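You operate a simulated robot arm through the tools that you are given. There is no shell and no other tool. Be economical: measure what you need, move in short steps, check, and stop when the job is done.

You run a simulated two-armed robot. Do the job below in one go: nothing can be reset, and whatever is moved stays where it is left.

JOB
Dip the stick in the jar with the red cap and close it again.
Fine: hold the jar to unscrew the cap, stand the dip stick in the jar, then lay it in the drip tray and screw the cap home.

The check looks at the end state, three seconds after you hand in, the way a careful person would. Anything else that was tipped, shoved, dropped, spilled or broken makes it a failure. A push-on lid holds only when it is set on centred and level and pressed home; a screw cap is set on level and turned clockwise until tight.

ROBOT AND FRAMES
Two 6-joint arms with two-finger parallel grippers on one trunk, on a base that drives. Base frame: it is fixed to the floor where the robot stands at the start and does not move with it; the origin is under the middle of the robot, x ahead of it, y to its left, z up; the surface under the hand at the start is at about z = 0.78. Readings come in m, rad, newtons and seconds.
The left shoulder is at the start at [0.06, 0.187, 1.072], the right one opposite. With the tool pointing down near the work surface each hand reaches from about 0.26 to 0.62 m from the robot's upright axis, wherever it stands, measured 20 degrees to its own side. Places, roughly: dip stick with the green grip (15x3x3 cm) [0.5, 0.5, 0.8]; inside of the steel drip tray [0.5, 0.8, 0.8]; top of the fitting table [0.7, 0.2, 0.8]. Payload 1.57 kg a hand.
The tool frame of a hand sits at the grasp point between the pads (the TCP): z along the fingers, y along the line on which they close. The tips reach 0.03 m beyond it. The gripper opens to 0.11 m. The fingers are 0.024 m wide and 0.012 m thick; the gripper's body (0.048 by 0.112 m) begins 0.078 m behind the TCP.
Orientation is told as [roll, pitch, yaw] about the base's x, y, z axes, in that order, counted from this pose: with the fingers straight down and closing along the base's y, the tool's x points along the base's -x, its y along +y and its z along -z.

CONTROLS
- The arms move only by the tool nudge_tool. It takes "left_steps", "right_steps" or both (then of equal length, played together; a hand with none holds still); each is a list of rows, each an object (a shift or turn left out is 0, a gripper value left out holds the last) with "dp": the shift along the tool's x, y, z in m, a list of three; "rotation": the turn, a rotation vector about the tool's x, y, z in rad, a list of three; "gripper": the gripper command, from -1 (fully open) to 1 (shut), values between in proportion. In form: [{"dp": [dx, dy, dz], "rotation": [ax, ay, az], "gripper": gripper}, ...]. A call has 1 to 20 rows; each row shifts and turns the commanded pose from where the row before left it, along the tool's axes as they then stand. A row lasts 0.2 s, in which the tool goes at most 0.05 m and 0.15 rad; a call with a longer step from one row to the next is refused whole, and so is a gripper value outside its range. A pose out of reach is approached as far as the arm can. The call stops where the force on the tool passes 50 N (or 10 N more than at its start, if that is more) or the arm is blocked; 0.2 s more then pass. Each finger travels about 0.153 m/s and halts on what it meets, pressing with about 24 N; the grip force reading is that of the motor and also rises with nothing between the fingers. The clock runs only during rows and for 0.2 s after the last one: add rows that do not move to give the fingers time. The reply holds the time, the measured pose of the TCP, the force on the tool along the base axes, the opening and the grip force, in the units named above and with some noise, with the torque about the TCP (base axes, N m) and any sound that the robot's microphone picked up.
- Cameras (640 x 400 px; columns grow to the right, rows downward): "scene" is now at [0.0129, 0.0167, 1.6073]; the picture's right is [0.21, -0.98, 0.00], its down [-0.80, -0.17, -0.58] and it looks along [0.57, 0.12, -0.81] (base axes); focal length 282 px, centre (320, 200). "left" rides on the left gripper at [0.07, -0.016, -0.141] in its tool frame; the picture's right is [0.23, 0.97, 0.00], its down [-0.85, 0.20, -0.48] and it looks along [-0.47, 0.11, 0.88] (tool axes); focal length 222 px, centre (320, 200). "right" rides on the right gripper at [0.07, 0.016, -0.141] in its tool frame; the picture's right is [-0.23, 0.97, 0.00], its down [-0.86, -0.20, -0.48] and it looks along [-0.47, -0.11, 0.88] (tool axes); focal length 222 px, centre (320, 200). There is no depth. A picture from a camera that has moved, and an enlarged one, comes with that camera's place and axes in the base frame and with its lens.
- get_image(camera): a new picture of that camera. The clock stands still meanwhile.
- move_column(by): slides the trunk up (or, below 0, down) by that many m; the arms and the scene camera ride with it, the base frame stays. It gives what a move gives, with no picture.
- base_move(legs): drives the robot by 1 to 6 legs, each [ahead, left, turn to the left] in m, m and rad, along the robot's own axes; the way and the turn of a leg run together, so that a leg with both is an arc; at most 1.5 m and 3.142 rad a leg. The arms and the cameras ride along, it lands a little off, and it stops where it bumps. It gives what a move gives.
- head_to(pan, tilt): turns the head with the scene camera to pan (to the left, within 1.501 rad either way) and tilt (down, from -0.506 to 1.204), counted from straight ahead of the robot. It gives what a move gives.
- inspect(camera, box): a new picture of the part [left, top, right, bottom] of that camera's present view, enlarged. The clock stands still meanwhile.
- finish_job(): hands the job in; it is judged then, once.

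Go step by step. Nothing tells you exact positions but the pictures and the camera data: compare them with the known pose of the tool, close in by small moves and look again before you grip or let go. The budget is 120 turns and 92 pictures, counting those below and the enlarged ones. Unless the task says otherwise, let go and move clear before handing in, and close with one line.

The tools are called after "Call:" by a JSON object that holds its "name" and its "arguments". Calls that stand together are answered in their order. nudge_tool: Moves the arms, as the interface text tells. Its arguments: {"type":"object","properties":{"left_steps":{"type":"array"},"right_steps":{"type":"array"}},"required":[]} The other tools are called the same way: move_column (by) slides the trunk up or down; base_move (legs) drives the base; head_to (pan, tilt) turns the head that bears the scene camera; get_image (camera) takes a picture; inspect (camera, box) takes an enlarged picture of a part of a camera's view; finish_job () hands the job in.

At the start:

```text
t: 0.0
left_tool_pos: [0.3951, 0.2813, 1.1326]
left_ee_rot: [0.0, -0.001, 0.001]
left_contact_force: [0.0, 0.5, -0.7]
left_ft_torque: [-0.03, -0.01, -0.03]
left_opening: 0.1098
left_grip_force: 0.1
right_tool_pos: [0.4426, -0.0631, 1.1896]
right_ee_rot: [0.001, 0.001, -0.001]
right_contact_force: [-0.5, 0.2, -0.7]
right_ft_torque: [0.01, -0.02, 0.0]
right_opening: 0.1102
right_grip_force: 0.0
trunk travel left (down, up): [-0.7, 0.29]
robot x, y, heading: [-0.0008, -0.0018, 0.001]
head pan, tilt: [0.208, 0.953]
```

scene: 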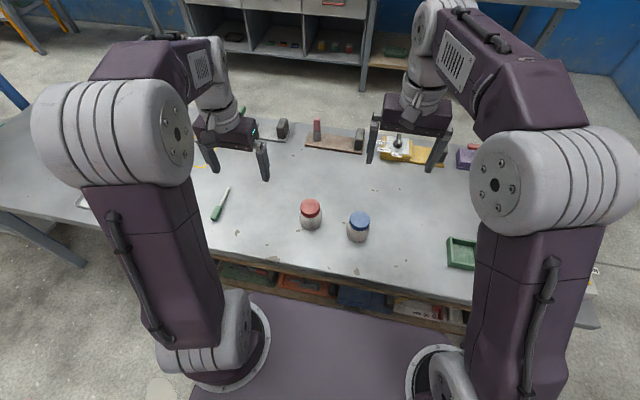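
right: 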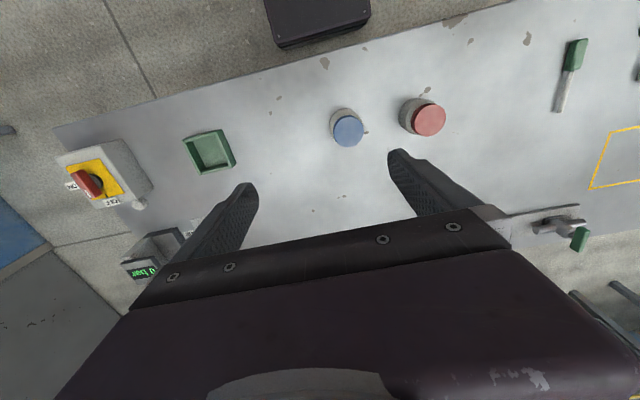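
left: 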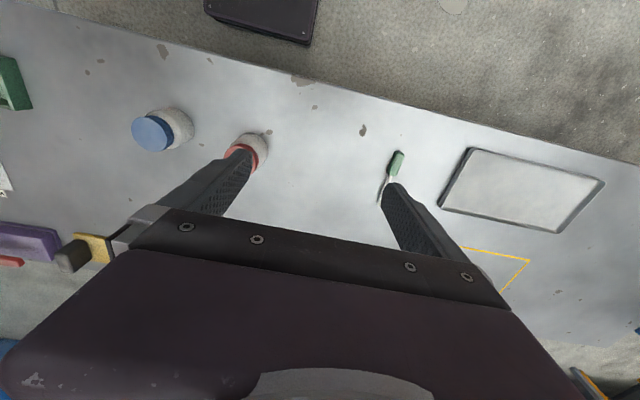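

The red-capped jar looks to be near (0.50, 0.15) and the stick near (0.50, 0.49). I'll take closer looks to measure the jar, stick and tray.

Call:
{"name": "inspect", "arguments": {"camera": "scene", "box": [260, 170, 420, 270]}}

Call:
{"name": "inspect", "arguments": {"camera": "left", "box": [340, 120, 640, 307]}}

Call:
{"name": "inspect", "arguments": {"camera": "right", "box": [300, 60, 500, 185]}}

```text
4.00 times, centred on (340, 220) of scene
camera zoom: at [0.0129, 0.0167, 1.6073], right [0.21, -0.98, 0.0], down [-0.8, -0.17, -0.58], along [0.57, 0.12, -0.81], focal length 1129 px, centre (240, 120)
```

zoom: 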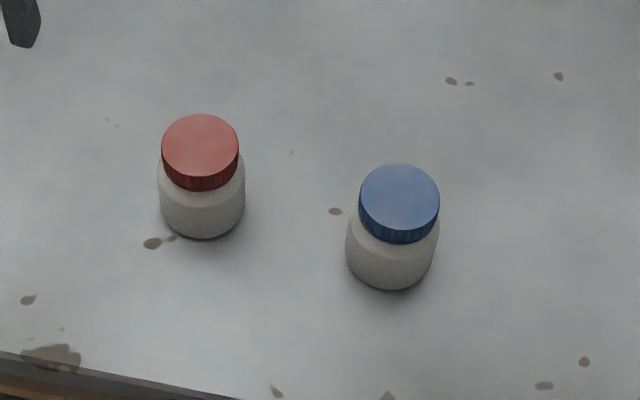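

```text
2.13 times, centred on (490, 214) of left
camera zoom: at [0.3238, 0.2659, 1.2742], right [-0.23, 0.97, 0.0], down [0.85, 0.2, 0.48], along [0.47, 0.11, -0.88], focal length 474 px, centre (-43, 171)
```

zoom: 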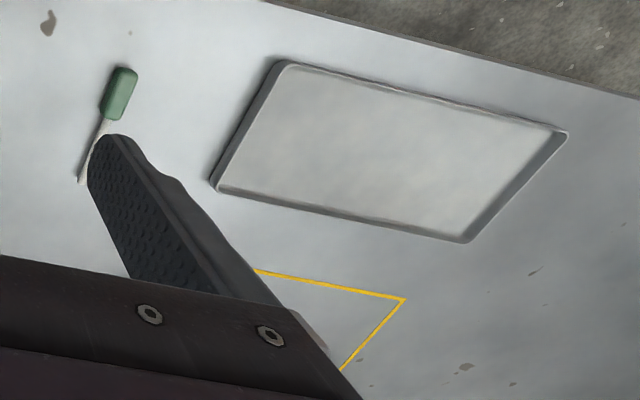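

```text
3.20 times, centred on (400, 122) of right
camera zoom: at [0.374, -0.0465, 1.3309], right [0.23, 0.97, 0.0], down [0.86, -0.2, 0.48], along [0.47, -0.11, -0.88], focal length 711 px, centre (64, 448)
```

zoom: 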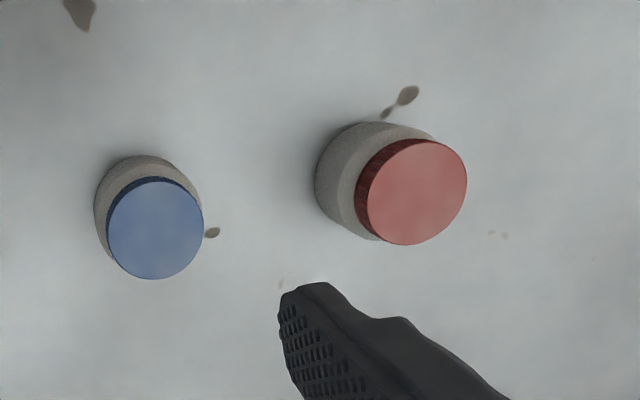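

The jar's cap centre is about (0.495, 0.150) with its top near z 0.87. The cap is about 6 cm wide and the body about 7 cm. I'll drive left so both hands can reach the jar, then look again.

Call:
{"name": "base_move", "arguments": {"legs": [[0, 0.15, 0]]}}

Call:
{"name": "head_to", "arguments": {"pan": 0.0, "tilt": 0.95}}

Call:
{"name": "get_image", "arguments": {"camera": "scene"}}

```text
t: 1.4
left_tool_pos: [0.3943, 0.4301, 1.1323]
left_ee_rot: [0.002, -0.001, -0.001]
left_contact_force: [-0.8, 0.2, -0.3]
left_ft_torque: [0.02, -0.03, -0.01]
left_opening: 0.1101
left_grip_force: 0.0
right_tool_pos: [0.4421, 0.0852, 1.1883]
right_ee_rot: [0.0, 0.0, -0.001]
right_contact_force: [0.4, -0.3, 0.1]
right_ft_torque: [0.02, 0.01, -0.02]
right_opening: 0.1099
right_grip_force: 0.2
trunk travel left (down, up): [-0.7, 0.29]
robot x, y, heading: [-0.0005, 0.1512, -0.003]
head pan, tilt: [0.208, 0.953]
```

```text
t: 2.1
left_tool_pos: [0.3948, 0.4326, 1.1329]
left_ee_rot: [0.0, -0.001, -0.001]
left_contact_force: [0.2, 0.0, 0.0]
left_ft_torque: [0.06, -0.05, -0.03]
left_opening: 0.1099
left_grip_force: 0.1
right_tool_pos: [0.4426, 0.089, 1.1894]
right_ee_rot: [-0.002, -0.001, -0.002]
right_contact_force: [-0.8, 0.0, 0.5]
right_ft_torque: [-0.02, -0.03, -0.01]
right_opening: 0.1101
right_grip_force: 0.1
trunk travel left (down, up): [-0.7, 0.29]
robot x, y, heading: [0.0033, 0.1533, 0.002]
head pan, tilt: [0.0, 0.949]
```

```text
85 pictures are left
camera scene: at [0.0148, 0.1543, 1.6075], right [0.0, -1.0, 0.0], down [-0.81, 0.0, -0.58], along [0.58, 0.0, -0.81], focal length 282 px, centre (320, 200)
```

scene: 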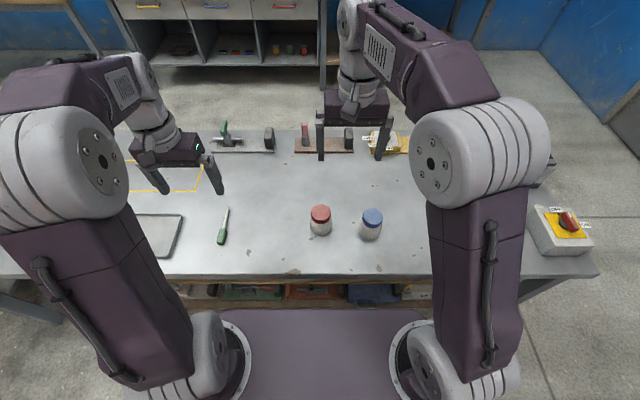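

The jar is straight ahead at about (0.494, 0.152). I'll turn the left hand so its fingers point right and slightly down, ready to hold the jar from the left side.

Call:
{"name": "nudge_tool", "arguments": {"left_steps": [{"rotation": [0, 0, -0.1428]}, {"rotation": [0, 0, -0.1428]}, {"rotation": [0, 0, -0.1428]}, {"rotation": [0, 0, -0.1428]}, {"rotation": [0, 0, -0.1428]}, {"rotation": [0, 0, -0.1428]}, {"rotation": [0, 0, -0.1428]}, {"rotation": [0, 0, -0.1428]}, {"rotation": [0, 0, -0.1428]}, {"rotation": [0, 0, -0.1428]}, {"rotation": [0, 0, -0.1428]}, {"rotation": [0, 0.15, 0]}, {"rotation": [0, 0.15, 0]}, {"rotation": [0, 0.15, 0]}, {"rotation": [0, 0.15, 0]}, {"rotation": [0, 0.15, 0]}, {"rotation": [0, 0.15, 0]}, {"rotation": [0, 0.15, 0]}, {"rotation": [0, 0.15, 0]}]}}

Call:
{"name": "get_image", "arguments": {"camera": "scene"}}

```text
t: 6.1
left_tool_pos: [0.3937, 0.4332, 1.1319]
left_ee_rot: [-0.001, 1.203, 1.566]
left_contact_force: [0.3, 0.2, 0.0]
left_ft_torque: [0.0, 0.0, 0.0]
left_opening: 0.1099
left_grip_force: 0.0
right_tool_pos: [0.4423, 0.0892, 1.1882]
right_ee_rot: [-0.002, 0.0, -0.001]
right_contact_force: [0.0, 0.1, 0.0]
right_ft_torque: [-0.01, 0.01, 0.03]
right_opening: 0.1103
right_grip_force: 0.2
trunk travel left (down, up): [-0.7, 0.29]
robot x, y, heading: [-0.0026, 0.1478, -0.001]
head pan, tilt: [0.0, 0.949]
```

```text
84 pictures are left
camera scene: at [0.0154, 0.1542, 1.6075], right [0.0, -1.0, 0.0], down [-0.81, 0.0, -0.58], along [0.58, 0.0, -0.81], focal length 282 px, centre (320, 200)
```

scene: 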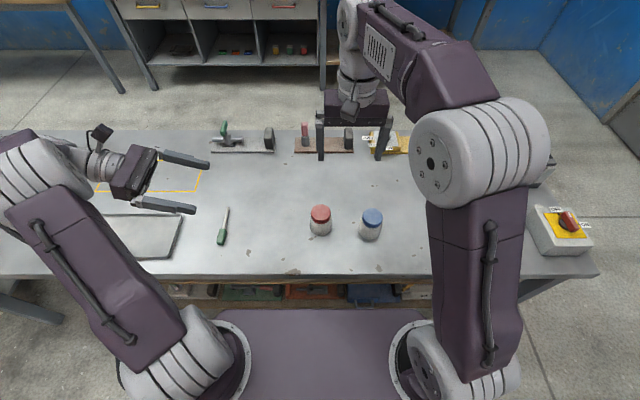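

The hand is oriented well. Next I'll bring it to a stand-off point left of the jar, on the approach line.

Call:
{"name": "nudge_tool", "arguments": {"left_steps": [{"dp": [-0.0197, -0.01, 0.02375]}, {"dp": [-0.0197, -0.01, 0.02375]}, {"dp": [-0.0197, -0.01, 0.02375]}, {"dp": [-0.0197, -0.01, 0.02375]}, {"dp": [-0.0197, -0.01, 0.02375]}, {"dp": [-0.0197, -0.01, 0.02375]}, {"dp": [-0.0197, -0.01, 0.02375]}, {"dp": [-0.0197, -0.01, 0.02375]}, {"dp": [-0.0197, -0.01, 0.02375]}, {"dp": [-0.0197, -0.01, 0.02375]}, {}]}}

Call:
{"name": "get_image", "arguments": {"camera": "scene"}}

Call:
{"name": "get_image", "arguments": {"camera": "left"}}

```text
t: 8.5
left_tool_pos: [0.4948, 0.2811, 0.8637]
left_ee_rot: [-0.004, 1.2, 1.567]
left_contact_force: [0.2, 1.4, -0.5]
left_ft_torque: [0.01, -0.01, 0.0]
left_opening: 0.1096
left_grip_force: 0.0
right_tool_pos: [0.4435, 0.0878, 1.1889]
right_ee_rot: [0.0, -0.001, -0.002]
right_contact_force: [-0.3, 0.0, -0.2]
right_ft_torque: [0.03, 0.02, 0.0]
right_opening: 0.1102
right_grip_force: 0.1
trunk travel left (down, up): [-0.7, 0.29]
robot x, y, heading: [-0.0007, 0.1533, -0.002]
head pan, tilt: [0.0, 0.949]
```

```text
83 pictures are left
camera scene: at [0.0143, 0.1532, 1.6075], right [0.0, -1.0, 0.0], down [-0.81, 0.0, -0.58], along [0.58, 0.0, -0.81], focal length 282 px, centre (320, 200)
```

scene: 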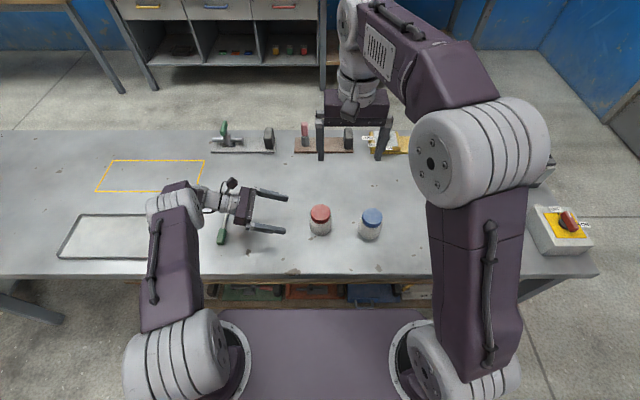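

```text
82 pictures are left
camera left: at [0.5121, 0.39, 0.9793], right [-0.97, -0.08, 0.21], down [-0.2, 0.76, -0.62], along [-0.11, -0.65, -0.75], focal length 222 px, centre (320, 200)
```

left: 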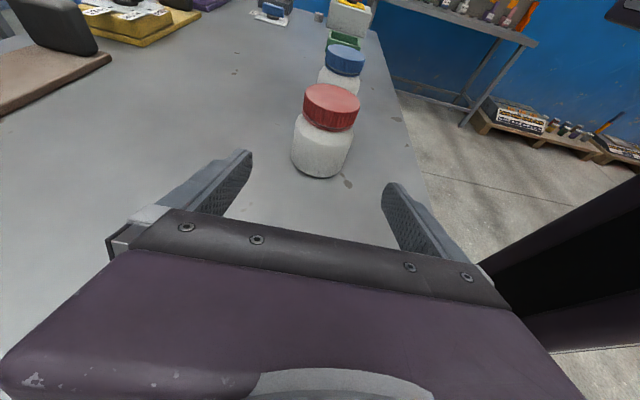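

The views agree: jar axis at (0.494, 0.152), table at about z 0.783, cap from about 0.854 to 0.872. I'll slide the left fingers around the body.

Call:
{"name": "nudge_tool", "arguments": {"left_steps": [{"dp": [0, 0, 0.0215]}, {"dp": [0, 0, 0.0215]}, {"dp": [0, 0, 0.0215]}, {"dp": [0, 0, 0.0215]}, {"dp": [0, 0, 0.0215]}, {"dp": [-0.001, 0, 0.0215]}, {}]}}

Call:
{"name": "get_image", "arguments": {"camera": "left"}}

Call:
{"name": "inspect", "arguments": {"camera": "scene", "box": [200, 160, 400, 285]}}

```text
t: 10.1
left_tool_pos: [0.4946, 0.1595, 0.8154]
left_ee_rot: [-0.001, 1.2, 1.567]
left_contact_force: [0.6, 0.6, 1.0]
left_ft_torque: [0.04, 0.01, 0.0]
left_opening: 0.1098
left_grip_force: 0.0
right_tool_pos: [0.4423, 0.0883, 1.1901]
right_ee_rot: [-0.002, 0.0, -0.001]
right_contact_force: [0.2, 0.1, 0.5]
right_ft_torque: [-0.01, 0.01, -0.01]
right_opening: 0.1102
right_grip_force: 0.0
trunk travel left (down, up): [-0.7, 0.29]
robot x, y, heading: [0.0003, 0.1532, -0.003]
head pan, tilt: [0.0, 0.949]
```

```text
81 pictures are left
camera left: at [0.5111, 0.2681, 0.9322], right [-0.97, -0.08, 0.21], down [-0.2, 0.76, -0.62], along [-0.11, -0.65, -0.75], focal length 222 px, centre (320, 200)
```

left: 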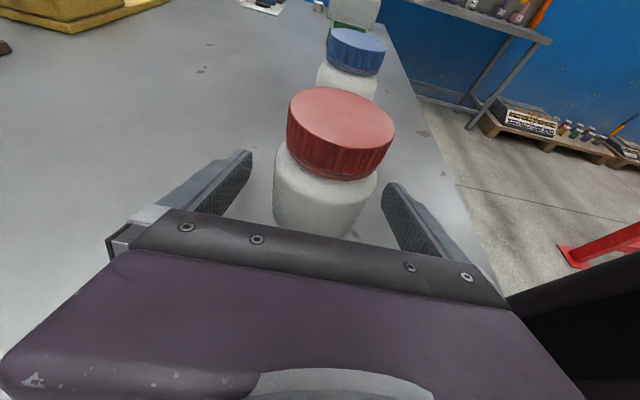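

```text
3.20 times, centred on (300, 222) of scene
camera zoom: at [0.0147, 0.1534, 1.6075], right [0.0, -1.0, 0.0], down [-0.81, 0.0, -0.58], along [0.58, 0.0, -0.81], focal length 904 px, centre (384, 128)
```

zoom: 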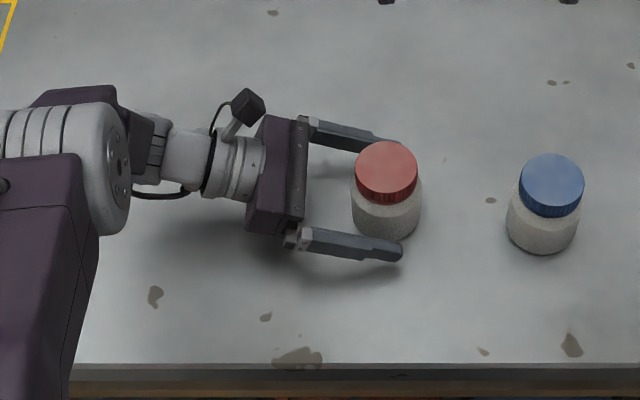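

The jar sits between the fingers, clear of both. I'll close the left gripper on it.

Call:
{"name": "nudge_tool", "arguments": {"left_steps": [{"gripper": -0.5}, {"gripper": -0.1}, {"gripper": 0.3}, {"gripper": 1}, {}, {}]}}

Call:
{"name": "get_image", "arguments": {"camera": "scene"}}

```text
t: 11.5
left_tool_pos: [0.4939, 0.1612, 0.8159]
left_ee_rot: [-0.002, 1.199, 1.568]
left_contact_force: [-0.8, -1.2, -0.5]
left_ft_torque: [-0.02, 0.0, -0.03]
left_opening: 0.0707
left_grip_force: 23.8
right_tool_pos: [0.4431, 0.0864, 1.1885]
right_ee_rot: [0.0, 0.001, -0.002]
right_contact_force: [0.5, 0.1, -0.1]
right_ft_torque: [-0.01, 0.0, -0.03]
right_opening: 0.11
right_grip_force: 0.0
trunk travel left (down, up): [-0.7, 0.29]
robot x, y, heading: [-0.0005, 0.1531, 0.002]
head pan, tilt: [0.0, 0.949]
```

```text
79 pictures are left
camera scene: at [0.0148, 0.1529, 1.6075], right [0.0, -1.0, 0.0], down [-0.81, 0.0, -0.58], along [0.58, 0.0, -0.81], focal length 282 px, centre (320, 200)
```

scene: 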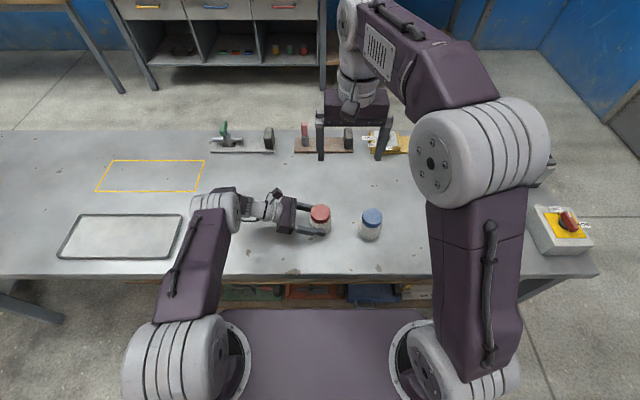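

The jar is held with a 0.071 m opening. The right hand will turn to yaw −90° and then come over the cap, about 5 cm above it.

Call:
{"name": "nudge_tool", "arguments": {"right_steps": [{"rotation": [0, 0, 0.1428]}, {"rotation": [0, 0, 0.1428]}, {"rotation": [0, 0, 0.1428]}, {"rotation": [0, 0, 0.1428]}, {"rotation": [0, 0, 0.1428]}, {"rotation": [0, 0, 0.1428]}, {"rotation": [0, 0, 0.1428]}, {"rotation": [0, 0, 0.1428]}, {"rotation": [0, 0, 0.1428]}, {"rotation": [0, 0, 0.1428]}, {"rotation": [0, 0, 0.1428]}, {"dp": [0.0082, 0.0064, 0.03]}, {"dp": [0.0082, 0.0064, 0.03]}, {"dp": [0.0082, 0.0064, 0.03]}, {"dp": [0.0082, 0.0064, 0.03]}, {"dp": [0.0082, 0.0064, 0.03]}, {"dp": [0.0082, 0.0064, 0.03]}, {"dp": [0.0082, 0.0064, 0.03]}, {"dp": [0.0082, 0.0064, 0.03]}, {}]}}

Call:
{"name": "get_image", "arguments": {"camera": "right"}}

Call:
{"name": "get_image", "arguments": {"camera": "scene"}}

```text
t: 15.7
left_tool_pos: [0.4942, 0.1615, 0.8152]
left_ee_rot: [-0.003, 1.199, 1.567]
left_contact_force: [0.7, 0.5, 0.8]
left_ft_torque: [0.01, -0.05, 0.01]
left_opening: 0.0708
left_grip_force: 23.9
right_tool_pos: [0.4949, 0.1531, 0.9477]
right_ee_rot: [0.0, 0.0, -1.573]
right_contact_force: [0.1, -0.5, 0.8]
right_ft_torque: [-0.01, -0.01, 0.01]
right_opening: 0.1102
right_grip_force: 0.0
trunk travel left (down, up): [-0.7, 0.29]
robot x, y, heading: [-0.0024, 0.1479, 0.001]
head pan, tilt: [0.0, 0.949]
```

```text
78 pictures are left
camera right: at [0.5133, 0.2235, 1.091], right [0.97, -0.23, 0.0], down [-0.2, -0.85, 0.48], along [-0.11, -0.47, -0.88], focal length 222 px, centre (320, 200)
```

right: 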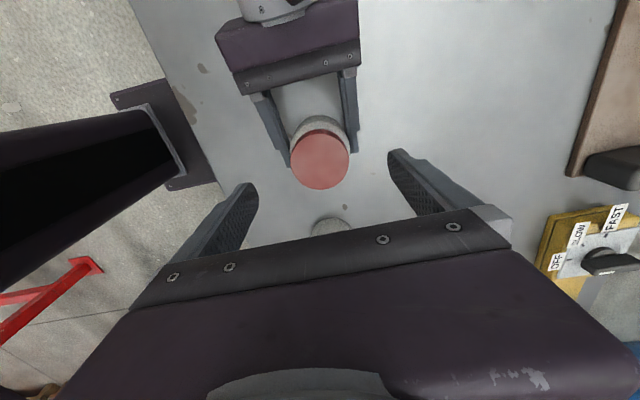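

```text
77 pictures are left
camera scene: at [0.0147, 0.1528, 1.6075], right [0.0, -1.0, 0.0], down [-0.81, 0.0, -0.58], along [0.58, 0.0, -0.81], focal length 282 px, centre (320, 200)
```

scene: 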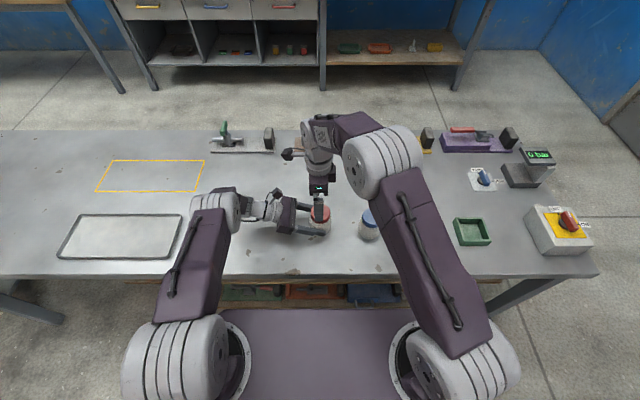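

The cap centre is under the right hand to within about 2 mm. I'll lower onto it and close.

Call:
{"name": "nudge_tool", "arguments": {"right_steps": [{"dp": [0, 0.0005, 0.0175], "gripper": -0.6}, {"dp": [0, 0, 0.0175]}, {"dp": [0, 0, 0.0175]}, {"dp": [0, 0, 0.0175]}, {}, {"gripper": -0.2}, {"gripper": 0.1}, {"gripper": 1}, {}, {}]}}

Call:
{"name": "get_image", "arguments": {"camera": "left"}}

```text
t: 17.9
left_tool_pos: [0.4938, 0.1618, 0.8165]
left_ee_rot: [-0.001, 1.2, 1.567]
left_contact_force: [1.7, -1.3, -0.4]
left_ft_torque: [0.04, 0.13, 0.0]
left_opening: 0.0703
left_grip_force: 24.0
right_tool_pos: [0.4944, 0.1529, 0.8788]
right_ee_rot: [-0.001, 0.001, -1.572]
right_contact_force: [-2.7, -0.2, -0.3]
right_ft_torque: [0.04, 0.02, 0.02]
right_opening: 0.059
right_grip_force: 24.1
trunk travel left (down, up): [-0.7, 0.29]
robot x, y, heading: [0.0026, 0.1482, -0.001]
head pan, tilt: [0.0, 0.949]
```

```text
76 pictures are left
camera left: at [0.5113, 0.2682, 0.9323], right [-0.97, -0.08, 0.21], down [-0.2, 0.76, -0.62], along [-0.11, -0.65, -0.75], focal length 222 px, centre (320, 200)
```

left: 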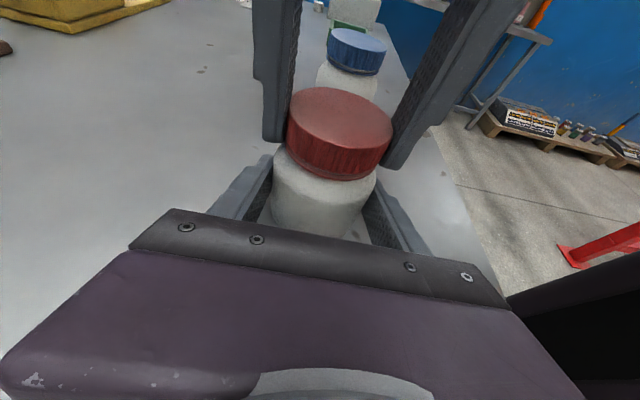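

Cap and body are both gripped. I'll turn the cap counter-clockwise and watch the torque and force.

Call:
{"name": "nudge_tool", "arguments": {"right_steps": [{"rotation": [0, 0, -0.12]}, {"rotation": [0, 0, -0.12]}, {"rotation": [0, 0, -0.12]}, {"rotation": [0, 0, -0.12]}, {"rotation": [0, 0, -0.12]}, {"rotation": [0, 0, -0.12]}, {"rotation": [0, 0, -0.12]}]}}

Call:
{"name": "get_image", "arguments": {"camera": "left"}}

```text
t: 19.5
left_tool_pos: [0.4955, 0.1627, 0.8144]
left_ee_rot: [-0.005, 1.2, 1.567]
left_contact_force: [19.8, 7.6, -3.9]
left_ft_torque: [-0.27, 0.73, 0.26]
left_opening: 0.0705
left_grip_force: 24.2
right_tool_pos: [0.4938, 0.152, 0.8782]
right_ee_rot: [-0.005, 0.002, -0.728]
right_contact_force: [-19.9, -7.7, 3.9]
right_ft_torque: [-0.19, 0.45, -0.14]
right_opening: 0.0586
right_grip_force: 23.5
trunk travel left (down, up): [-0.7, 0.29]
robot x, y, heading: [-0.0004, 0.1537, -0.002]
head pan, tilt: [0.0, 0.949]
```

```text
75 pictures are left
camera left: at [0.5119, 0.2687, 0.9326], right [-0.97, -0.08, 0.21], down [-0.2, 0.76, -0.62], along [-0.11, -0.65, -0.75], focal length 222 px, centre (320, 200)
```

left: 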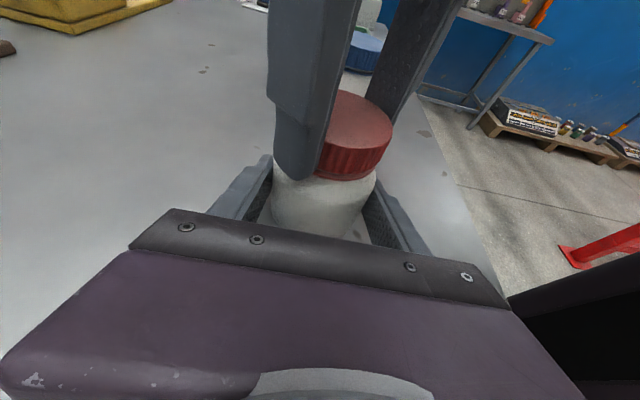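

The turn worked, but side force built up because my grip was about 2 mm off the cap's axis. I'll open the right fingers slightly, read the pose and recentre.

Call:
{"name": "nudge_tool", "arguments": {"right_steps": [{"gripper": 0.0}, {"gripper": -0.3}, {}]}}

Call:
{"name": "inspect", "arguments": {"camera": "left", "box": [240, 60, 440, 185]}}

Call:
{"name": "get_image", "arguments": {"camera": "right"}}

```text
t: 20.3
left_tool_pos: [0.4939, 0.1606, 0.8159]
left_ee_rot: [0.0, 1.201, 1.565]
left_contact_force: [-2.1, -0.7, 2.5]
left_ft_torque: [-0.02, -0.06, 0.01]
left_opening: 0.0708
left_grip_force: 24.0
right_tool_pos: [0.4951, 0.153, 0.8802]
right_ee_rot: [0.003, -0.002, -0.731]
right_contact_force: [0.3, -0.6, -1.0]
right_ft_torque: [0.02, 0.0, -0.01]
right_opening: 0.0716
right_grip_force: 0.0
trunk travel left (down, up): [-0.7, 0.29]
robot x, y, heading: [0.0003, 0.148, -0.001]
head pan, tilt: [0.0, 0.949]
```

```text
3.20 times, centred on (340, 122) of left
camera zoom: at [0.5104, 0.2678, 0.9324], right [-0.97, -0.08, 0.21], down [-0.2, 0.76, -0.62], along [-0.11, -0.65, -0.75], focal length 711 px, centre (256, 448)
```

zoom: 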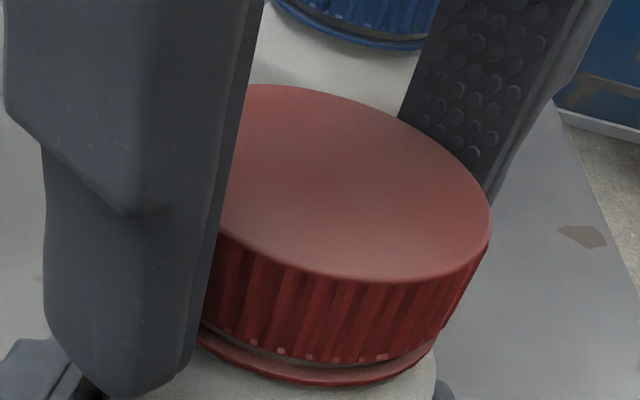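

```text
73 pictures are left
camera right: at [0.4542, 0.2122, 1.0216], right [0.82, 0.57, 0.0], down [0.5, -0.72, 0.48], along [0.28, -0.39, -0.88], focal length 222 px, centre (320, 200)
```

right: 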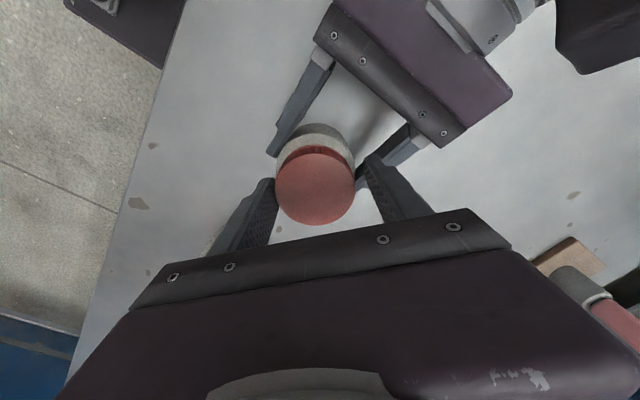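

The cap's centre is about 2 mm toward −x of the hand. I'll shift the hand, regrip and continue counter-clockwise in short strokes.

Call:
{"name": "nudge_tool", "arguments": {"right_steps": [{"dp": [0.001, -0.0016, 0.001]}, {}, {"gripper": 0.05}, {"gripper": 1}, {}]}}

Call:
{"name": "nudge_tool", "arguments": {"right_steps": [{"rotation": [0, 0, -0.12]}, {"rotation": [0, 0, -0.12]}, {"rotation": [0, 0, -0.12]}, {"rotation": [0, 0, -0.12]}, {"rotation": [0, 0, -0.12]}]}}

```text
t: 21.5
left_tool_pos: [0.4958, 0.1614, 0.8153]
left_ee_rot: [-0.002, 1.199, 1.567]
left_contact_force: [5.3, 7.9, 0.1]
left_ft_torque: [-0.29, 0.25, 0.1]
left_opening: 0.0708
left_grip_force: 23.6
right_tool_pos: [0.4922, 0.153, 0.8772]
right_ee_rot: [-0.003, 0.002, -0.731]
right_contact_force: [-7.3, -8.6, 2.2]
right_ft_torque: [-0.23, 0.12, -0.03]
right_opening: 0.059
right_grip_force: 24.1
trunk travel left (down, up): [-0.7, 0.29]
robot x, y, heading: [-0.0014, 0.1488, -0.002]
head pan, tilt: [0.0, 0.949]
```

```text
t: 22.7
left_tool_pos: [0.4959, 0.16, 0.8169]
left_ee_rot: [-0.008, 1.199, 1.564]
left_contact_force: [20.4, 16.1, -3.5]
left_ft_torque: [-0.19, 0.73, 0.26]
left_opening: 0.0711
left_grip_force: 23.9
right_tool_pos: [0.491, 0.1511, 0.8781]
right_ee_rot: [-0.004, 0.003, -0.13]
right_contact_force: [-18.3, -18.0, 13.3]
right_ft_torque: [-0.77, 0.16, -0.11]
right_opening: 0.059
right_grip_force: 24.3
trunk travel left (down, up): [-0.7, 0.29]
robot x, y, heading: [0.0011, 0.1568, 0.003]
head pan, tilt: [0.0, 0.949]
```

The side forces show the hand should sit about 1.5 mm further toward −x and −y, and the cap is rising. I'll correct that while still gripping and see whether the forces drop.

Call:
{"name": "nudge_tool", "arguments": {"right_steps": [{"dp": [0.0013, -0.0017, -0.001]}, {}]}}

```text
t: 23.3
left_tool_pos: [0.4949, 0.1602, 0.8163]
left_ee_rot: [-0.004, 1.199, 1.564]
left_contact_force: [13.5, 10.6, 4.3]
left_ft_torque: [-0.16, 0.25, 0.13]
left_opening: 0.0708
left_grip_force: 24.1
right_tool_pos: [0.4907, 0.1508, 0.8784]
right_ee_rot: [0.001, 0.001, -0.131]
right_contact_force: [-12.3, -9.9, 0.6]
right_ft_torque: [-0.32, 0.38, -0.05]
right_opening: 0.0593
right_grip_force: 23.9
trunk travel left (down, up): [-0.7, 0.29]
robot x, y, heading: [0.004, 0.1502, 0.002]
head pan, tilt: [0.0, 0.949]
```

That eased it. I'll correct once more and keep turning with a slight lift.

Call:
{"name": "nudge_tool", "arguments": {"right_steps": [{"dp": [0.0017, -0.0022, 0]}, {"rotation": [0, 0, -0.12]}, {"rotation": [0, 0, -0.12]}, {"rotation": [0, 0, -0.12], "dp": [0, 0, -0.0003]}, {"rotation": [0, 0, -0.12]}, {}]}}

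```text
t: 24.7
left_tool_pos: [0.4945, 0.1614, 0.8157]
left_ee_rot: [0.0, 1.2, 1.568]
left_contact_force: [-4.6, -0.3, 13.8]
left_ft_torque: [-0.19, -0.02, -0.06]
left_opening: 0.0707
left_grip_force: 23.4
right_tool_pos: [0.4906, 0.1486, 0.8793]
right_ee_rot: [-0.001, -0.002, 0.352]
right_contact_force: [3.7, -0.2, -12.2]
right_ft_torque: [0.06, -0.17, -0.03]
right_opening: 0.059
right_grip_force: 24.1
trunk travel left (down, up): [-0.7, 0.29]
robot x, y, heading: [0.0027, 0.1475, -0.005]
head pan, tilt: [0.0, 0.949]
```

Side forces are gone, but I'm now pulling up slightly. I'll ease down 0.7 mm and keep turning.

Call:
{"name": "nudge_tool", "arguments": {"right_steps": [{"dp": [0, 0, 0.0007], "rotation": [0, 0, -0.12]}, {"rotation": [0, 0, -0.12]}, {"rotation": [0, 0, -0.12]}, {"rotation": [0, 0, -0.12]}, {"rotation": [0, 0, -0.12]}, {"rotation": [0, 0, -0.12]}, {}]}}

```text
t: 26.3
left_tool_pos: [0.4941, 0.1603, 0.8154]
left_ee_rot: [0.003, 1.199, 1.568]
left_contact_force: [-18.4, -1.8, 4.0]
left_ft_torque: [0.18, -0.59, -0.17]
left_opening: 0.0703
left_grip_force: 23.5
right_tool_pos: [0.4916, 0.1506, 0.879]
right_ee_rot: [-0.004, -0.003, 1.072]
right_contact_force: [19.8, 0.9, 2.6]
right_ft_torque: [-0.07, -0.51, -0.06]
right_opening: 0.0593
right_grip_force: 24.1
trunk travel left (down, up): [-0.7, 0.29]
robot x, y, heading: [-0.0006, 0.1505, 0.002]
head pan, tilt: [0.0, 0.949]
```

The hand now needs to shift about +3 mm in x. I'll correct and continue the stroke to about yaw 1.8.

Call:
{"name": "nudge_tool", "arguments": {"right_steps": [{"dp": [-0.0015, -0.0027, -0.0003]}, {"rotation": [0, 0, -0.12]}, {"rotation": [0, 0, -0.12]}, {"rotation": [0, 0, -0.12]}, {"rotation": [0, 0, -0.12]}, {"rotation": [0, 0, -0.12]}, {"rotation": [0, 0, -0.12]}, {}]}}

Call:
{"name": "inspect", "arguments": {"camera": "left", "box": [240, 60, 440, 185]}}

```text
t: 28.1
left_tool_pos: [0.4936, 0.1613, 0.8163]
left_ee_rot: [0.002, 1.202, 1.569]
left_contact_force: [-19.6, 2.9, -2.0]
left_ft_torque: [0.04, -0.72, -0.18]
left_opening: 0.0696
left_grip_force: 23.7
right_tool_pos: [0.4926, 0.1484, 0.879]
right_ee_rot: [-0.004, 0.001, 1.792]
right_contact_force: [20.6, -2.3, 5.1]
right_ft_torque: [-0.15, -0.49, -0.09]
right_opening: 0.0591
right_grip_force: 24.3
trunk travel left (down, up): [-0.7, 0.29]
robot x, y, heading: [0.0016, 0.1539, -0.005]
head pan, tilt: [0.0, 0.949]
```

```text
3.20 times, centred on (340, 122) of left
camera zoom: at [0.5107, 0.2681, 0.932], right [-0.97, -0.08, 0.21], down [-0.2, 0.76, -0.62], along [-0.11, -0.65, -0.75], focal length 711 px, centre (256, 448)
```

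zoom: 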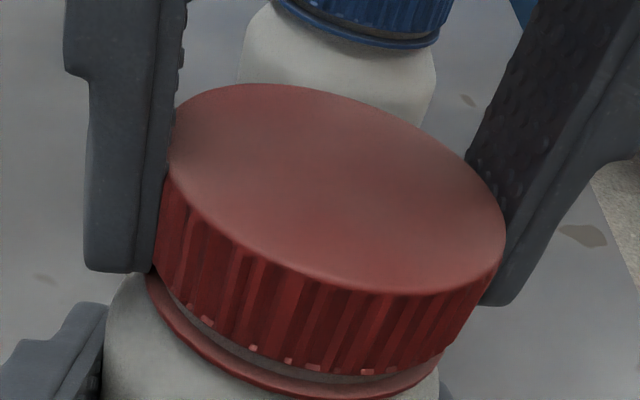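

The cap has lifted visibly off its ring, about half a turn so far. I'll open, let it relax and rotate back by π for the next stroke.

Call:
{"name": "nudge_tool", "arguments": {"right_steps": [{"gripper": 0.0}, {"gripper": -0.35}, {}]}}

Call:
{"name": "get_image", "arguments": {"camera": "right"}}

Call:
{"name": "get_image", "arguments": {"camera": "left"}}

```text
t: 28.9
left_tool_pos: [0.4952, 0.1595, 0.8165]
left_ee_rot: [-0.003, 1.2, 1.564]
left_contact_force: [-0.2, 0.6, -0.7]
left_ft_torque: [-0.06, -0.01, 0.0]
left_opening: 0.0693
left_grip_force: 23.7
right_tool_pos: [0.4906, 0.1481, 0.8787]
right_ee_rot: [0.004, -0.001, 1.791]
right_contact_force: [0.0, 0.3, 0.2]
right_ft_torque: [-0.02, -0.02, 0.01]
right_opening: 0.0742
right_grip_force: 0.0
trunk travel left (down, up): [-0.7, 0.29]
robot x, y, heading: [0.0021, 0.1507, -0.003]
head pan, tilt: [0.0, 0.949]
```

```text
71 pictures are left
camera right: at [0.4921, 0.0773, 1.0206], right [-1.0, 0.01, 0.0], down [0.01, 0.88, 0.48], along [0.0, 0.48, -0.88], focal length 222 px, centre (320, 200)
```

right: 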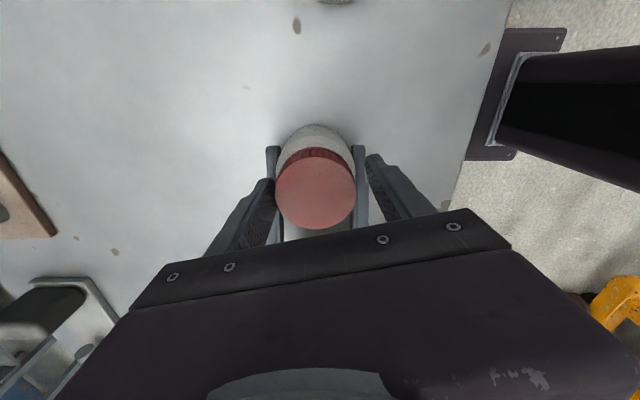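

```text
70 pictures are left
camera left: at [0.5117, 0.2684, 0.9326], right [-0.97, -0.08, 0.21], down [-0.2, 0.76, -0.62], along [-0.11, -0.65, -0.75], focal length 222 px, centre (320, 200)
```

left: 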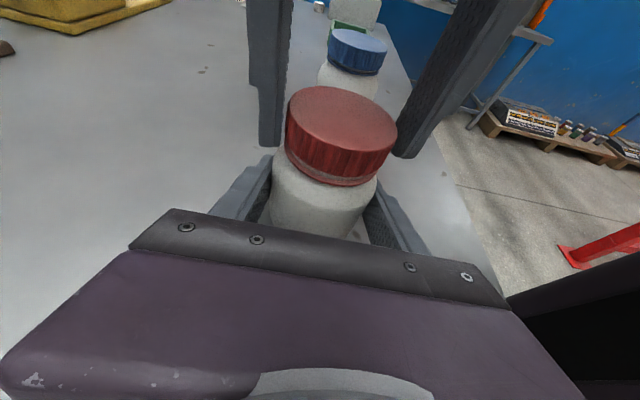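

The cap is about 3 mm toward +x of the hand. I'll recentre and rotate back with the fingers open.

Call:
{"name": "nudge_tool", "arguments": {"right_steps": [{"dp": [-0.0007, -0.0036, 0]}, {"rotation": [0, 0, 0.15]}, {"rotation": [0, 0, 0.15]}, {"rotation": [0, 0, 0.15]}, {"rotation": [0, 0, 0.15]}, {"rotation": [0, 0, 0.15]}, {"rotation": [0, 0, 0.15]}, {"rotation": [0, 0, 0.15]}, {"rotation": [0, 0, 0.15]}, {"rotation": [0, 0, 0.15]}, {"rotation": [0, 0, 0.15]}, {"rotation": [0, 0, 0.15]}, {"rotation": [0, 0, 0.15]}, {"rotation": [0, 0, 0.15]}, {"rotation": [0, 0, 0.15]}, {"rotation": [0, 0, 0.15]}, {"rotation": [0, 0, 0.15]}, {"rotation": [0, 0, 0.15]}, {"rotation": [0, 0, 0.15]}]}}

Call:
{"name": "get_image", "arguments": {"camera": "right"}}

```text
t: 32.9
left_tool_pos: [0.4941, 0.161, 0.8164]
left_ee_rot: [-0.002, 1.199, 1.568]
left_contact_force: [0.6, 1.1, -0.1]
left_ft_torque: [0.0, 0.0, 0.0]
left_opening: 0.0693
left_grip_force: 23.9
right_tool_pos: [0.4956, 0.1512, 0.8787]
right_ee_rot: [0.0, 0.001, -0.911]
right_contact_force: [0.2, -0.3, 1.1]
right_ft_torque: [0.03, 0.01, 0.01]
right_opening: 0.0742
right_grip_force: 0.0
trunk travel left (down, up): [-0.7, 0.29]
robot x, y, heading: [-0.0002, 0.1507, -0.005]
head pan, tilt: [0.0, 0.949]
```

```text
69 pictures are left
camera right: at [0.4671, 0.2162, 1.0203], right [0.91, 0.42, 0.0], down [0.37, -0.8, 0.48], along [0.2, -0.44, -0.88], focal length 222 px, centre (320, 200)
```

right: 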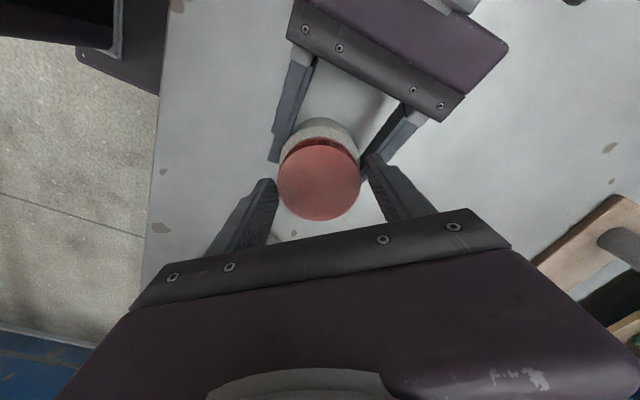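

The hand is centred to within about 1 mm. I'll regrip and start the second counter-clockwise stroke.

Call:
{"name": "nudge_tool", "arguments": {"right_steps": [{"dp": [0.0014, -0.0003, 0]}, {"gripper": 0.05}, {"gripper": 1}, {}, {}]}}

Call:
{"name": "nudge_tool", "arguments": {"right_steps": [{"rotation": [0, 0, -0.12]}, {"rotation": [0, 0, -0.12]}, {"rotation": [0, 0, -0.12]}, {"rotation": [0, 0, -0.12]}, {"rotation": [0, 0, -0.12]}, {}]}}

```text
t: 34.1
left_tool_pos: [0.495, 0.1617, 0.8159]
left_ee_rot: [0.0, 1.199, 1.566]
left_contact_force: [-3.2, -1.4, 0.4]
left_ft_torque: [0.05, -0.15, 0.01]
left_opening: 0.0692
left_grip_force: 24.2
right_tool_pos: [0.4965, 0.1518, 0.8781]
right_ee_rot: [0.0, 0.0, -0.909]
right_contact_force: [2.6, 1.5, -1.5]
right_ft_torque: [0.04, -0.03, -0.05]
right_opening: 0.0592
right_grip_force: 23.6
trunk travel left (down, up): [-0.7, 0.29]
robot x, y, heading: [-0.0008, 0.1541, -0.004]
head pan, tilt: [0.0, 0.949]
```

```text
t: 35.5
left_tool_pos: [0.4945, 0.1622, 0.8165]
left_ee_rot: [0.001, 1.2, 1.568]
left_contact_force: [-7.9, -9.5, -0.3]
left_ft_torque: [0.55, -0.32, -0.06]
left_opening: 0.0691
left_grip_force: 23.5
right_tool_pos: [0.4946, 0.1509, 0.8785]
right_ee_rot: [0.001, -0.003, -0.307]
right_contact_force: [8.7, 11.1, -0.7]
right_ft_torque: [0.13, -0.14, -0.03]
right_opening: 0.0594
right_grip_force: 23.9
trunk travel left (down, up): [-0.7, 0.29]
robot x, y, heading: [-0.0024, 0.1503, -0.002]
head pan, tilt: [0.0, 0.949]
```

Small side force again, so I'll shift the hand to match it and keep turning.

Call:
{"name": "nudge_tool", "arguments": {"right_steps": [{"dp": [-0.0008, 0.0024, 0]}, {"rotation": [0, 0, -0.12]}, {"rotation": [0, 0, -0.12]}, {"rotation": [0, 0, -0.12]}, {"rotation": [0, 0, -0.12]}, {"rotation": [0, 0, -0.12]}, {"rotation": [0, 0, -0.12]}, {}]}}

```text
t: 37.3
left_tool_pos: [0.4949, 0.1608, 0.8165]
left_ee_rot: [-0.001, 1.198, 1.568]
left_contact_force: [2.3, 0.0, -5.1]
left_ft_torque: [0.17, 0.13, -0.02]
left_opening: 0.0691
left_grip_force: 24.3
right_tool_pos: [0.4965, 0.1543, 0.8783]
right_ee_rot: [0.001, 0.003, 0.415]
right_contact_force: [-3.1, 0.0, 6.6]
right_ft_torque: [-0.08, 0.05, 0.0]
right_opening: 0.0593
right_grip_force: 24.2
trunk travel left (down, up): [-0.7, 0.29]
robot x, y, heading: [-0.0003, 0.1491, 0.001]
head pan, tilt: [0.0, 0.949]
```

Forces are low and the cap is pushing up as it rises. I'll continue with a small lift.

Call:
{"name": "nudge_tool", "arguments": {"right_steps": [{"dp": [0, 0, -0.0006], "rotation": [0, 0, -0.12]}, {"rotation": [0, 0, -0.12]}, {"rotation": [0, 0, -0.12]}, {"dp": [0, 0, -0.0003], "rotation": [0, 0, -0.12]}, {"rotation": [0, 0, -0.12]}, {"rotation": [0, 0, -0.12]}, {}]}}

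Call:
{"name": "inspect", "arguments": {"camera": "left", "box": [240, 60, 440, 185]}}

```text
t: 38.9
left_tool_pos: [0.4953, 0.1609, 0.8154]
left_ee_rot: [0.0, 1.198, 1.568]
left_contact_force: [3.0, -4.6, 0.7]
left_ft_torque: [0.17, 0.19, 0.04]
left_opening: 0.0694
left_grip_force: 23.9
right_tool_pos: [0.4967, 0.154, 0.8793]
right_ee_rot: [0.0, 0.002, 1.134]
right_contact_force: [-2.1, 3.4, -0.8]
right_ft_torque: [0.06, 0.05, -0.06]
right_opening: 0.0594
right_grip_force: 24.0
trunk travel left (down, up): [-0.7, 0.29]
robot x, y, heading: [-0.0017, 0.1518, -0.005]
head pan, tilt: [0.0, 0.949]
```

```text
3.20 times, centred on (340, 122) of left
camera zoom: at [0.5115, 0.2682, 0.9323], right [-0.97, -0.08, 0.21], down [-0.2, 0.76, -0.62], along [-0.11, -0.65, -0.75], focal length 711 px, centre (256, 448)
```

zoom: 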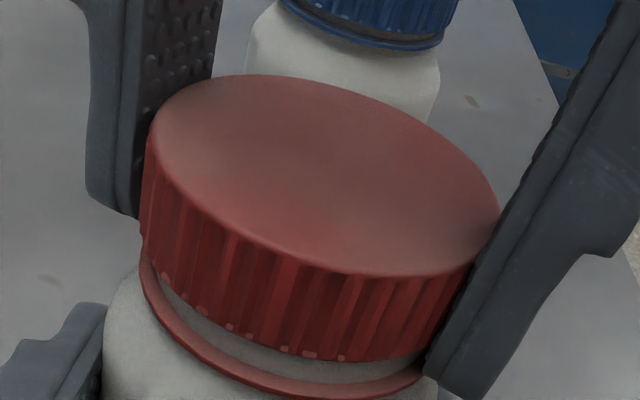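

The gap under the cap keeps growing, so it's unscrewing. I'll continue this stroke.

Call:
{"name": "nudge_tool", "arguments": {"right_steps": [{"rotation": [0, 0, -0.12]}, {"rotation": [0, 0, -0.12]}, {"dp": [0, 0, -0.0003], "rotation": [0, 0, -0.12]}, {"rotation": [0, 0, -0.12]}, {"rotation": [0, 0, -0.12]}, {"dp": [0, 0, -0.0003], "rotation": [0, 0, -0.12]}, {"rotation": [0, 0, -0.12]}, {"rotation": [0, 0, -0.12]}, {"rotation": [0, 0, -0.12]}, {}]}}

```text
t: 41.1
left_tool_pos: [0.4944, 0.1605, 0.8159]
left_ee_rot: [-0.002, 1.199, 1.568]
left_contact_force: [11.2, -1.7, 0.1]
left_ft_torque: [0.11, 0.55, 0.1]
left_opening: 0.069
left_grip_force: 23.9
right_tool_pos: [0.4951, 0.1532, 0.8793]
right_ee_rot: [0.004, 0.0, 2.214]
right_contact_force: [-11.0, 2.4, 0.8]
right_ft_torque: [0.02, 0.16, 0.01]
right_opening: 0.0591
right_grip_force: 23.9
trunk travel left (down, up): [-0.7, 0.29]
robot x, y, heading: [0.0006, 0.1495, -0.001]
head pan, tilt: [0.0, 0.949]
```

Turning is nearly torque-free now, so I'll test with a gentle 2 mm lift.

Call:
{"name": "nudge_tool", "arguments": {"right_steps": [{"dp": [0, 0, -0.001]}, {"dp": [0, 0, -0.001]}, {}]}}

```text
t: 41.9
left_tool_pos: [0.4952, 0.1613, 0.8153]
left_ee_rot: [-0.002, 1.199, 1.566]
left_contact_force: [8.6, 4.2, 2.8]
left_ft_torque: [-0.32, 0.57, 0.01]
left_opening: 0.069
left_grip_force: 24.3
right_tool_pos: [0.4951, 0.1534, 0.882]
right_ee_rot: [0.002, 0.001, 2.213]
right_contact_force: [-8.7, -6.4, -5.2]
right_ft_torque: [-0.07, 0.04, 0.08]
right_opening: 0.0594
right_grip_force: 24.1
trunk travel left (down, up): [-0.7, 0.29]
robot x, y, heading: [0.0057, 0.1493, -0.005]
head pan, tilt: [0.0, 0.949]
```

There's only slight resistance. I'll lift a little more and check from the left camera that the jar stays put.

Call:
{"name": "nudge_tool", "arguments": {"right_steps": [{"dp": [0, 0, -0.001]}, {"dp": [0, 0, -0.001]}, {"dp": [0, 0, -0.001]}, {}]}}

Call:
{"name": "get_image", "arguments": {"camera": "left"}}

```text
t: 42.9
left_tool_pos: [0.496, 0.1612, 0.8153]
left_ee_rot: [-0.003, 1.199, 1.569]
left_contact_force: [10.7, 6.5, 2.6]
left_ft_torque: [-0.38, 0.59, 0.09]
left_opening: 0.0693
left_grip_force: 24.2
right_tool_pos: [0.4956, 0.1538, 0.8853]
right_ee_rot: [0.003, -0.001, 2.214]
right_contact_force: [-10.1, -4.8, -4.9]
right_ft_torque: [-0.06, 0.08, 0.04]
right_opening: 0.0592
right_grip_force: 24.1
trunk travel left (down, up): [-0.7, 0.29]
robot x, y, heading: [0.0005, 0.1449, -0.002]
head pan, tilt: [0.0, 0.949]
```

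```text
67 pictures are left
camera left: at [0.5115, 0.2683, 0.9322], right [-0.97, -0.08, 0.21], down [-0.2, 0.76, -0.62], along [-0.11, -0.65, -0.75], focal length 222 px, centre (320, 200)
```

left: 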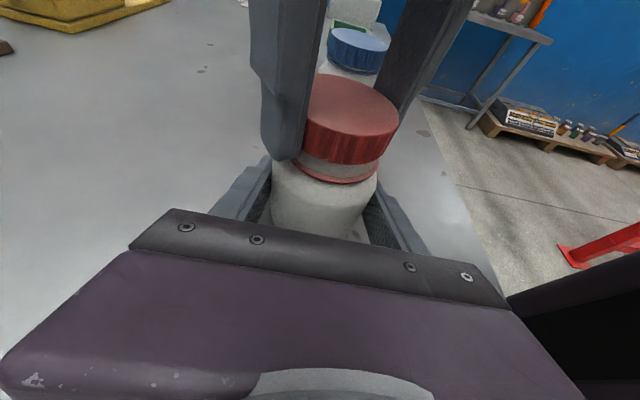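

The cap is free of the thread and sliding up the neck. I'll ease the side load and lift it clear.

Call:
{"name": "nudge_tool", "arguments": {"right_steps": [{"dp": [-0.0004, 0.0022, -0.001]}, {}]}}

Call:
{"name": "nudge_tool", "arguments": {"right_steps": [{"dp": [0, 0, -0.004]}, {"dp": [0, 0, -0.004]}, {"dp": [0, 0, -0.006]}, {"dp": [0, 0, -0.01]}, {"dp": [0, 0, -0.02]}, {"dp": [0, 0, -0.02]}, {}]}}

Call:
{"name": "get_image", "arguments": {"camera": "left"}}

Call:
{"name": "get_image", "arguments": {"camera": "scene"}}

```text
t: 43.5
left_tool_pos: [0.4936, 0.1612, 0.8148]
left_ee_rot: [0.003, 1.2, 1.567]
left_contact_force: [2.8, 3.3, 0.5]
left_ft_torque: [-0.17, 0.19, 0.0]
left_opening: 0.0693
left_grip_force: 23.2
right_tool_pos: [0.4946, 0.1529, 0.888]
right_ee_rot: [0.0, -0.002, 2.214]
right_contact_force: [-2.9, -3.9, -2.5]
right_ft_torque: [-0.04, 0.02, 0.04]
right_opening: 0.059
right_grip_force: 24.0
trunk travel left (down, up): [-0.7, 0.29]
robot x, y, heading: [-0.0011, 0.15, -0.006]
head pan, tilt: [0.0, 0.949]
```

```text
t: 45.1
left_tool_pos: [0.4956, 0.1614, 0.816]
left_ee_rot: [-0.001, 1.199, 1.569]
left_contact_force: [0.8, 0.0, 0.1]
left_ft_torque: [0.03, 0.01, 0.03]
left_opening: 0.0689
left_grip_force: 24.1
right_tool_pos: [0.4937, 0.1515, 0.9497]
right_ee_rot: [0.0, -0.001, 2.214]
right_contact_force: [-0.4, 0.4, -0.4]
right_ft_torque: [-0.02, -0.02, 0.01]
right_opening: 0.0592
right_grip_force: 24.0
trunk travel left (down, up): [-0.7, 0.29]
robot x, y, heading: [-0.0029, 0.1529, 0.001]
head pan, tilt: [0.0, 0.949]
```

```text
66 pictures are left
camera left: at [0.5116, 0.2682, 0.9321], right [-0.97, -0.08, 0.21], down [-0.2, 0.76, -0.62], along [-0.11, -0.65, -0.75], focal length 222 px, centre (320, 200)
```

left: 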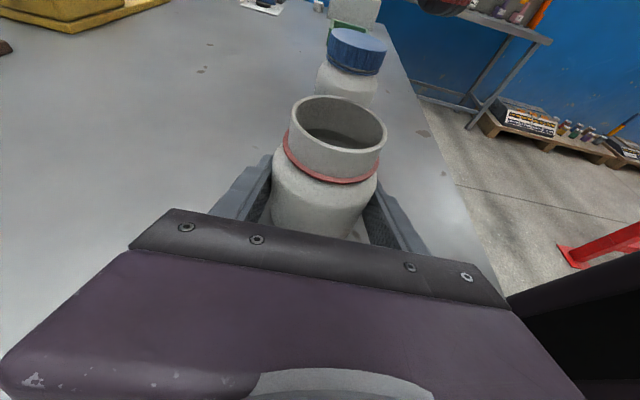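

```text
65 pictures are left
camera scene: at [0.0155, 0.1531, 1.6075], right [0.0, -1.0, 0.0], down [-0.81, 0.0, -0.58], along [0.58, 0.0, -0.81], focal length 282 px, centre (320, 200)
```

scene: 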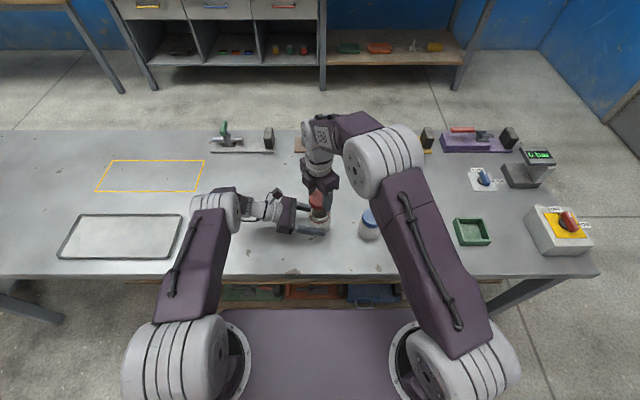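

The cap is off and held, and the jar stands open. I'll carry the cap up and out of the way to the right.

Call:
{"name": "nudge_tool", "arguments": {"right_steps": [{"dp": [0, 0, -0.035]}, {"dp": [0, 0, -0.035]}, {"dp": [0, 0, -0.035]}, {"dp": [0.0216, 0.0233, -0.012]}, {"dp": [0.0216, 0.0233, -0.012]}, {"dp": [0.0216, 0.0233, -0.012]}, {"dp": [0.0216, 0.0233, -0.012]}, {"dp": [0.0216, 0.0233, -0.012]}, {"dp": [0.0216, 0.0233, -0.012]}, {"dp": [0.0216, 0.0233, -0.012]}, {"dp": [0.0216, 0.0233, -0.012]}, {}]}}

Call:
{"name": "nudge_tool", "arguments": {"left_steps": [{"gripper": -0.1}, {"gripper": -0.5}, {"gripper": -1}, {}, {"dp": [0, 0, -0.02]}, {"dp": [0, 0, -0.03]}, {"dp": [0, 0, -0.03]}, {"dp": [0, 0, -0.03]}, {"dp": [0, 0, -0.03]}, {"dp": [0.03, 0, 0]}, {"dp": [0.04, 0, 0]}, {"dp": [0.04, 0, 0]}, {"dp": [0.04, 0, 0]}, {}]}}

Call:
{"name": "get_image", "arguments": {"camera": "scene"}}

```text
t: 47.7
left_tool_pos: [0.4938, 0.1617, 0.817]
left_ee_rot: [-0.001, 1.201, 1.567]
left_contact_force: [0.0, -0.3, -0.3]
left_ft_torque: [0.03, 0.0, -0.01]
left_opening: 0.0694
left_grip_force: 23.9
right_tool_pos: [0.4492, -0.0972, 1.1487]
right_ee_rot: [-0.001, 0.0, 2.212]
right_contact_force: [0.2, -0.1, 0.1]
right_ft_torque: [-0.03, -0.02, 0.02]
right_opening: 0.0595
right_grip_force: 24.4
trunk travel left (down, up): [-0.7, 0.29]
robot x, y, heading: [0.0005, 0.1507, 0.003]
head pan, tilt: [0.0, 0.949]
```

```text
t: 50.7
left_tool_pos: [0.4934, 0.2388, 1.0062]
left_ee_rot: [0.001, 1.201, 1.569]
left_contact_force: [-0.2, -0.4, -0.2]
left_ft_torque: [0.02, 0.03, 0.02]
left_opening: 0.1102
left_grip_force: 0.0
right_tool_pos: [0.4495, -0.0954, 1.149]
right_ee_rot: [0.0, 0.0, 2.212]
right_contact_force: [0.5, 0.7, 0.2]
right_ft_torque: [0.0, 0.04, 0.0]
right_opening: 0.0593
right_grip_force: 23.5
trunk travel left (down, up): [-0.7, 0.29]
robot x, y, heading: [0.0024, 0.1523, -0.001]
head pan, tilt: [0.0, 0.949]
```

```text
64 pictures are left
camera scene: at [0.0153, 0.1538, 1.6075], right [0.0, -1.0, 0.0], down [-0.81, 0.0, -0.58], along [0.58, 0.0, -0.81], focal length 282 px, centre (320, 200)
```

scene: 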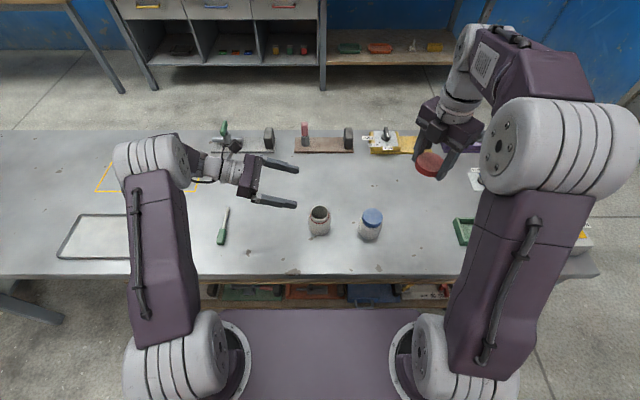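

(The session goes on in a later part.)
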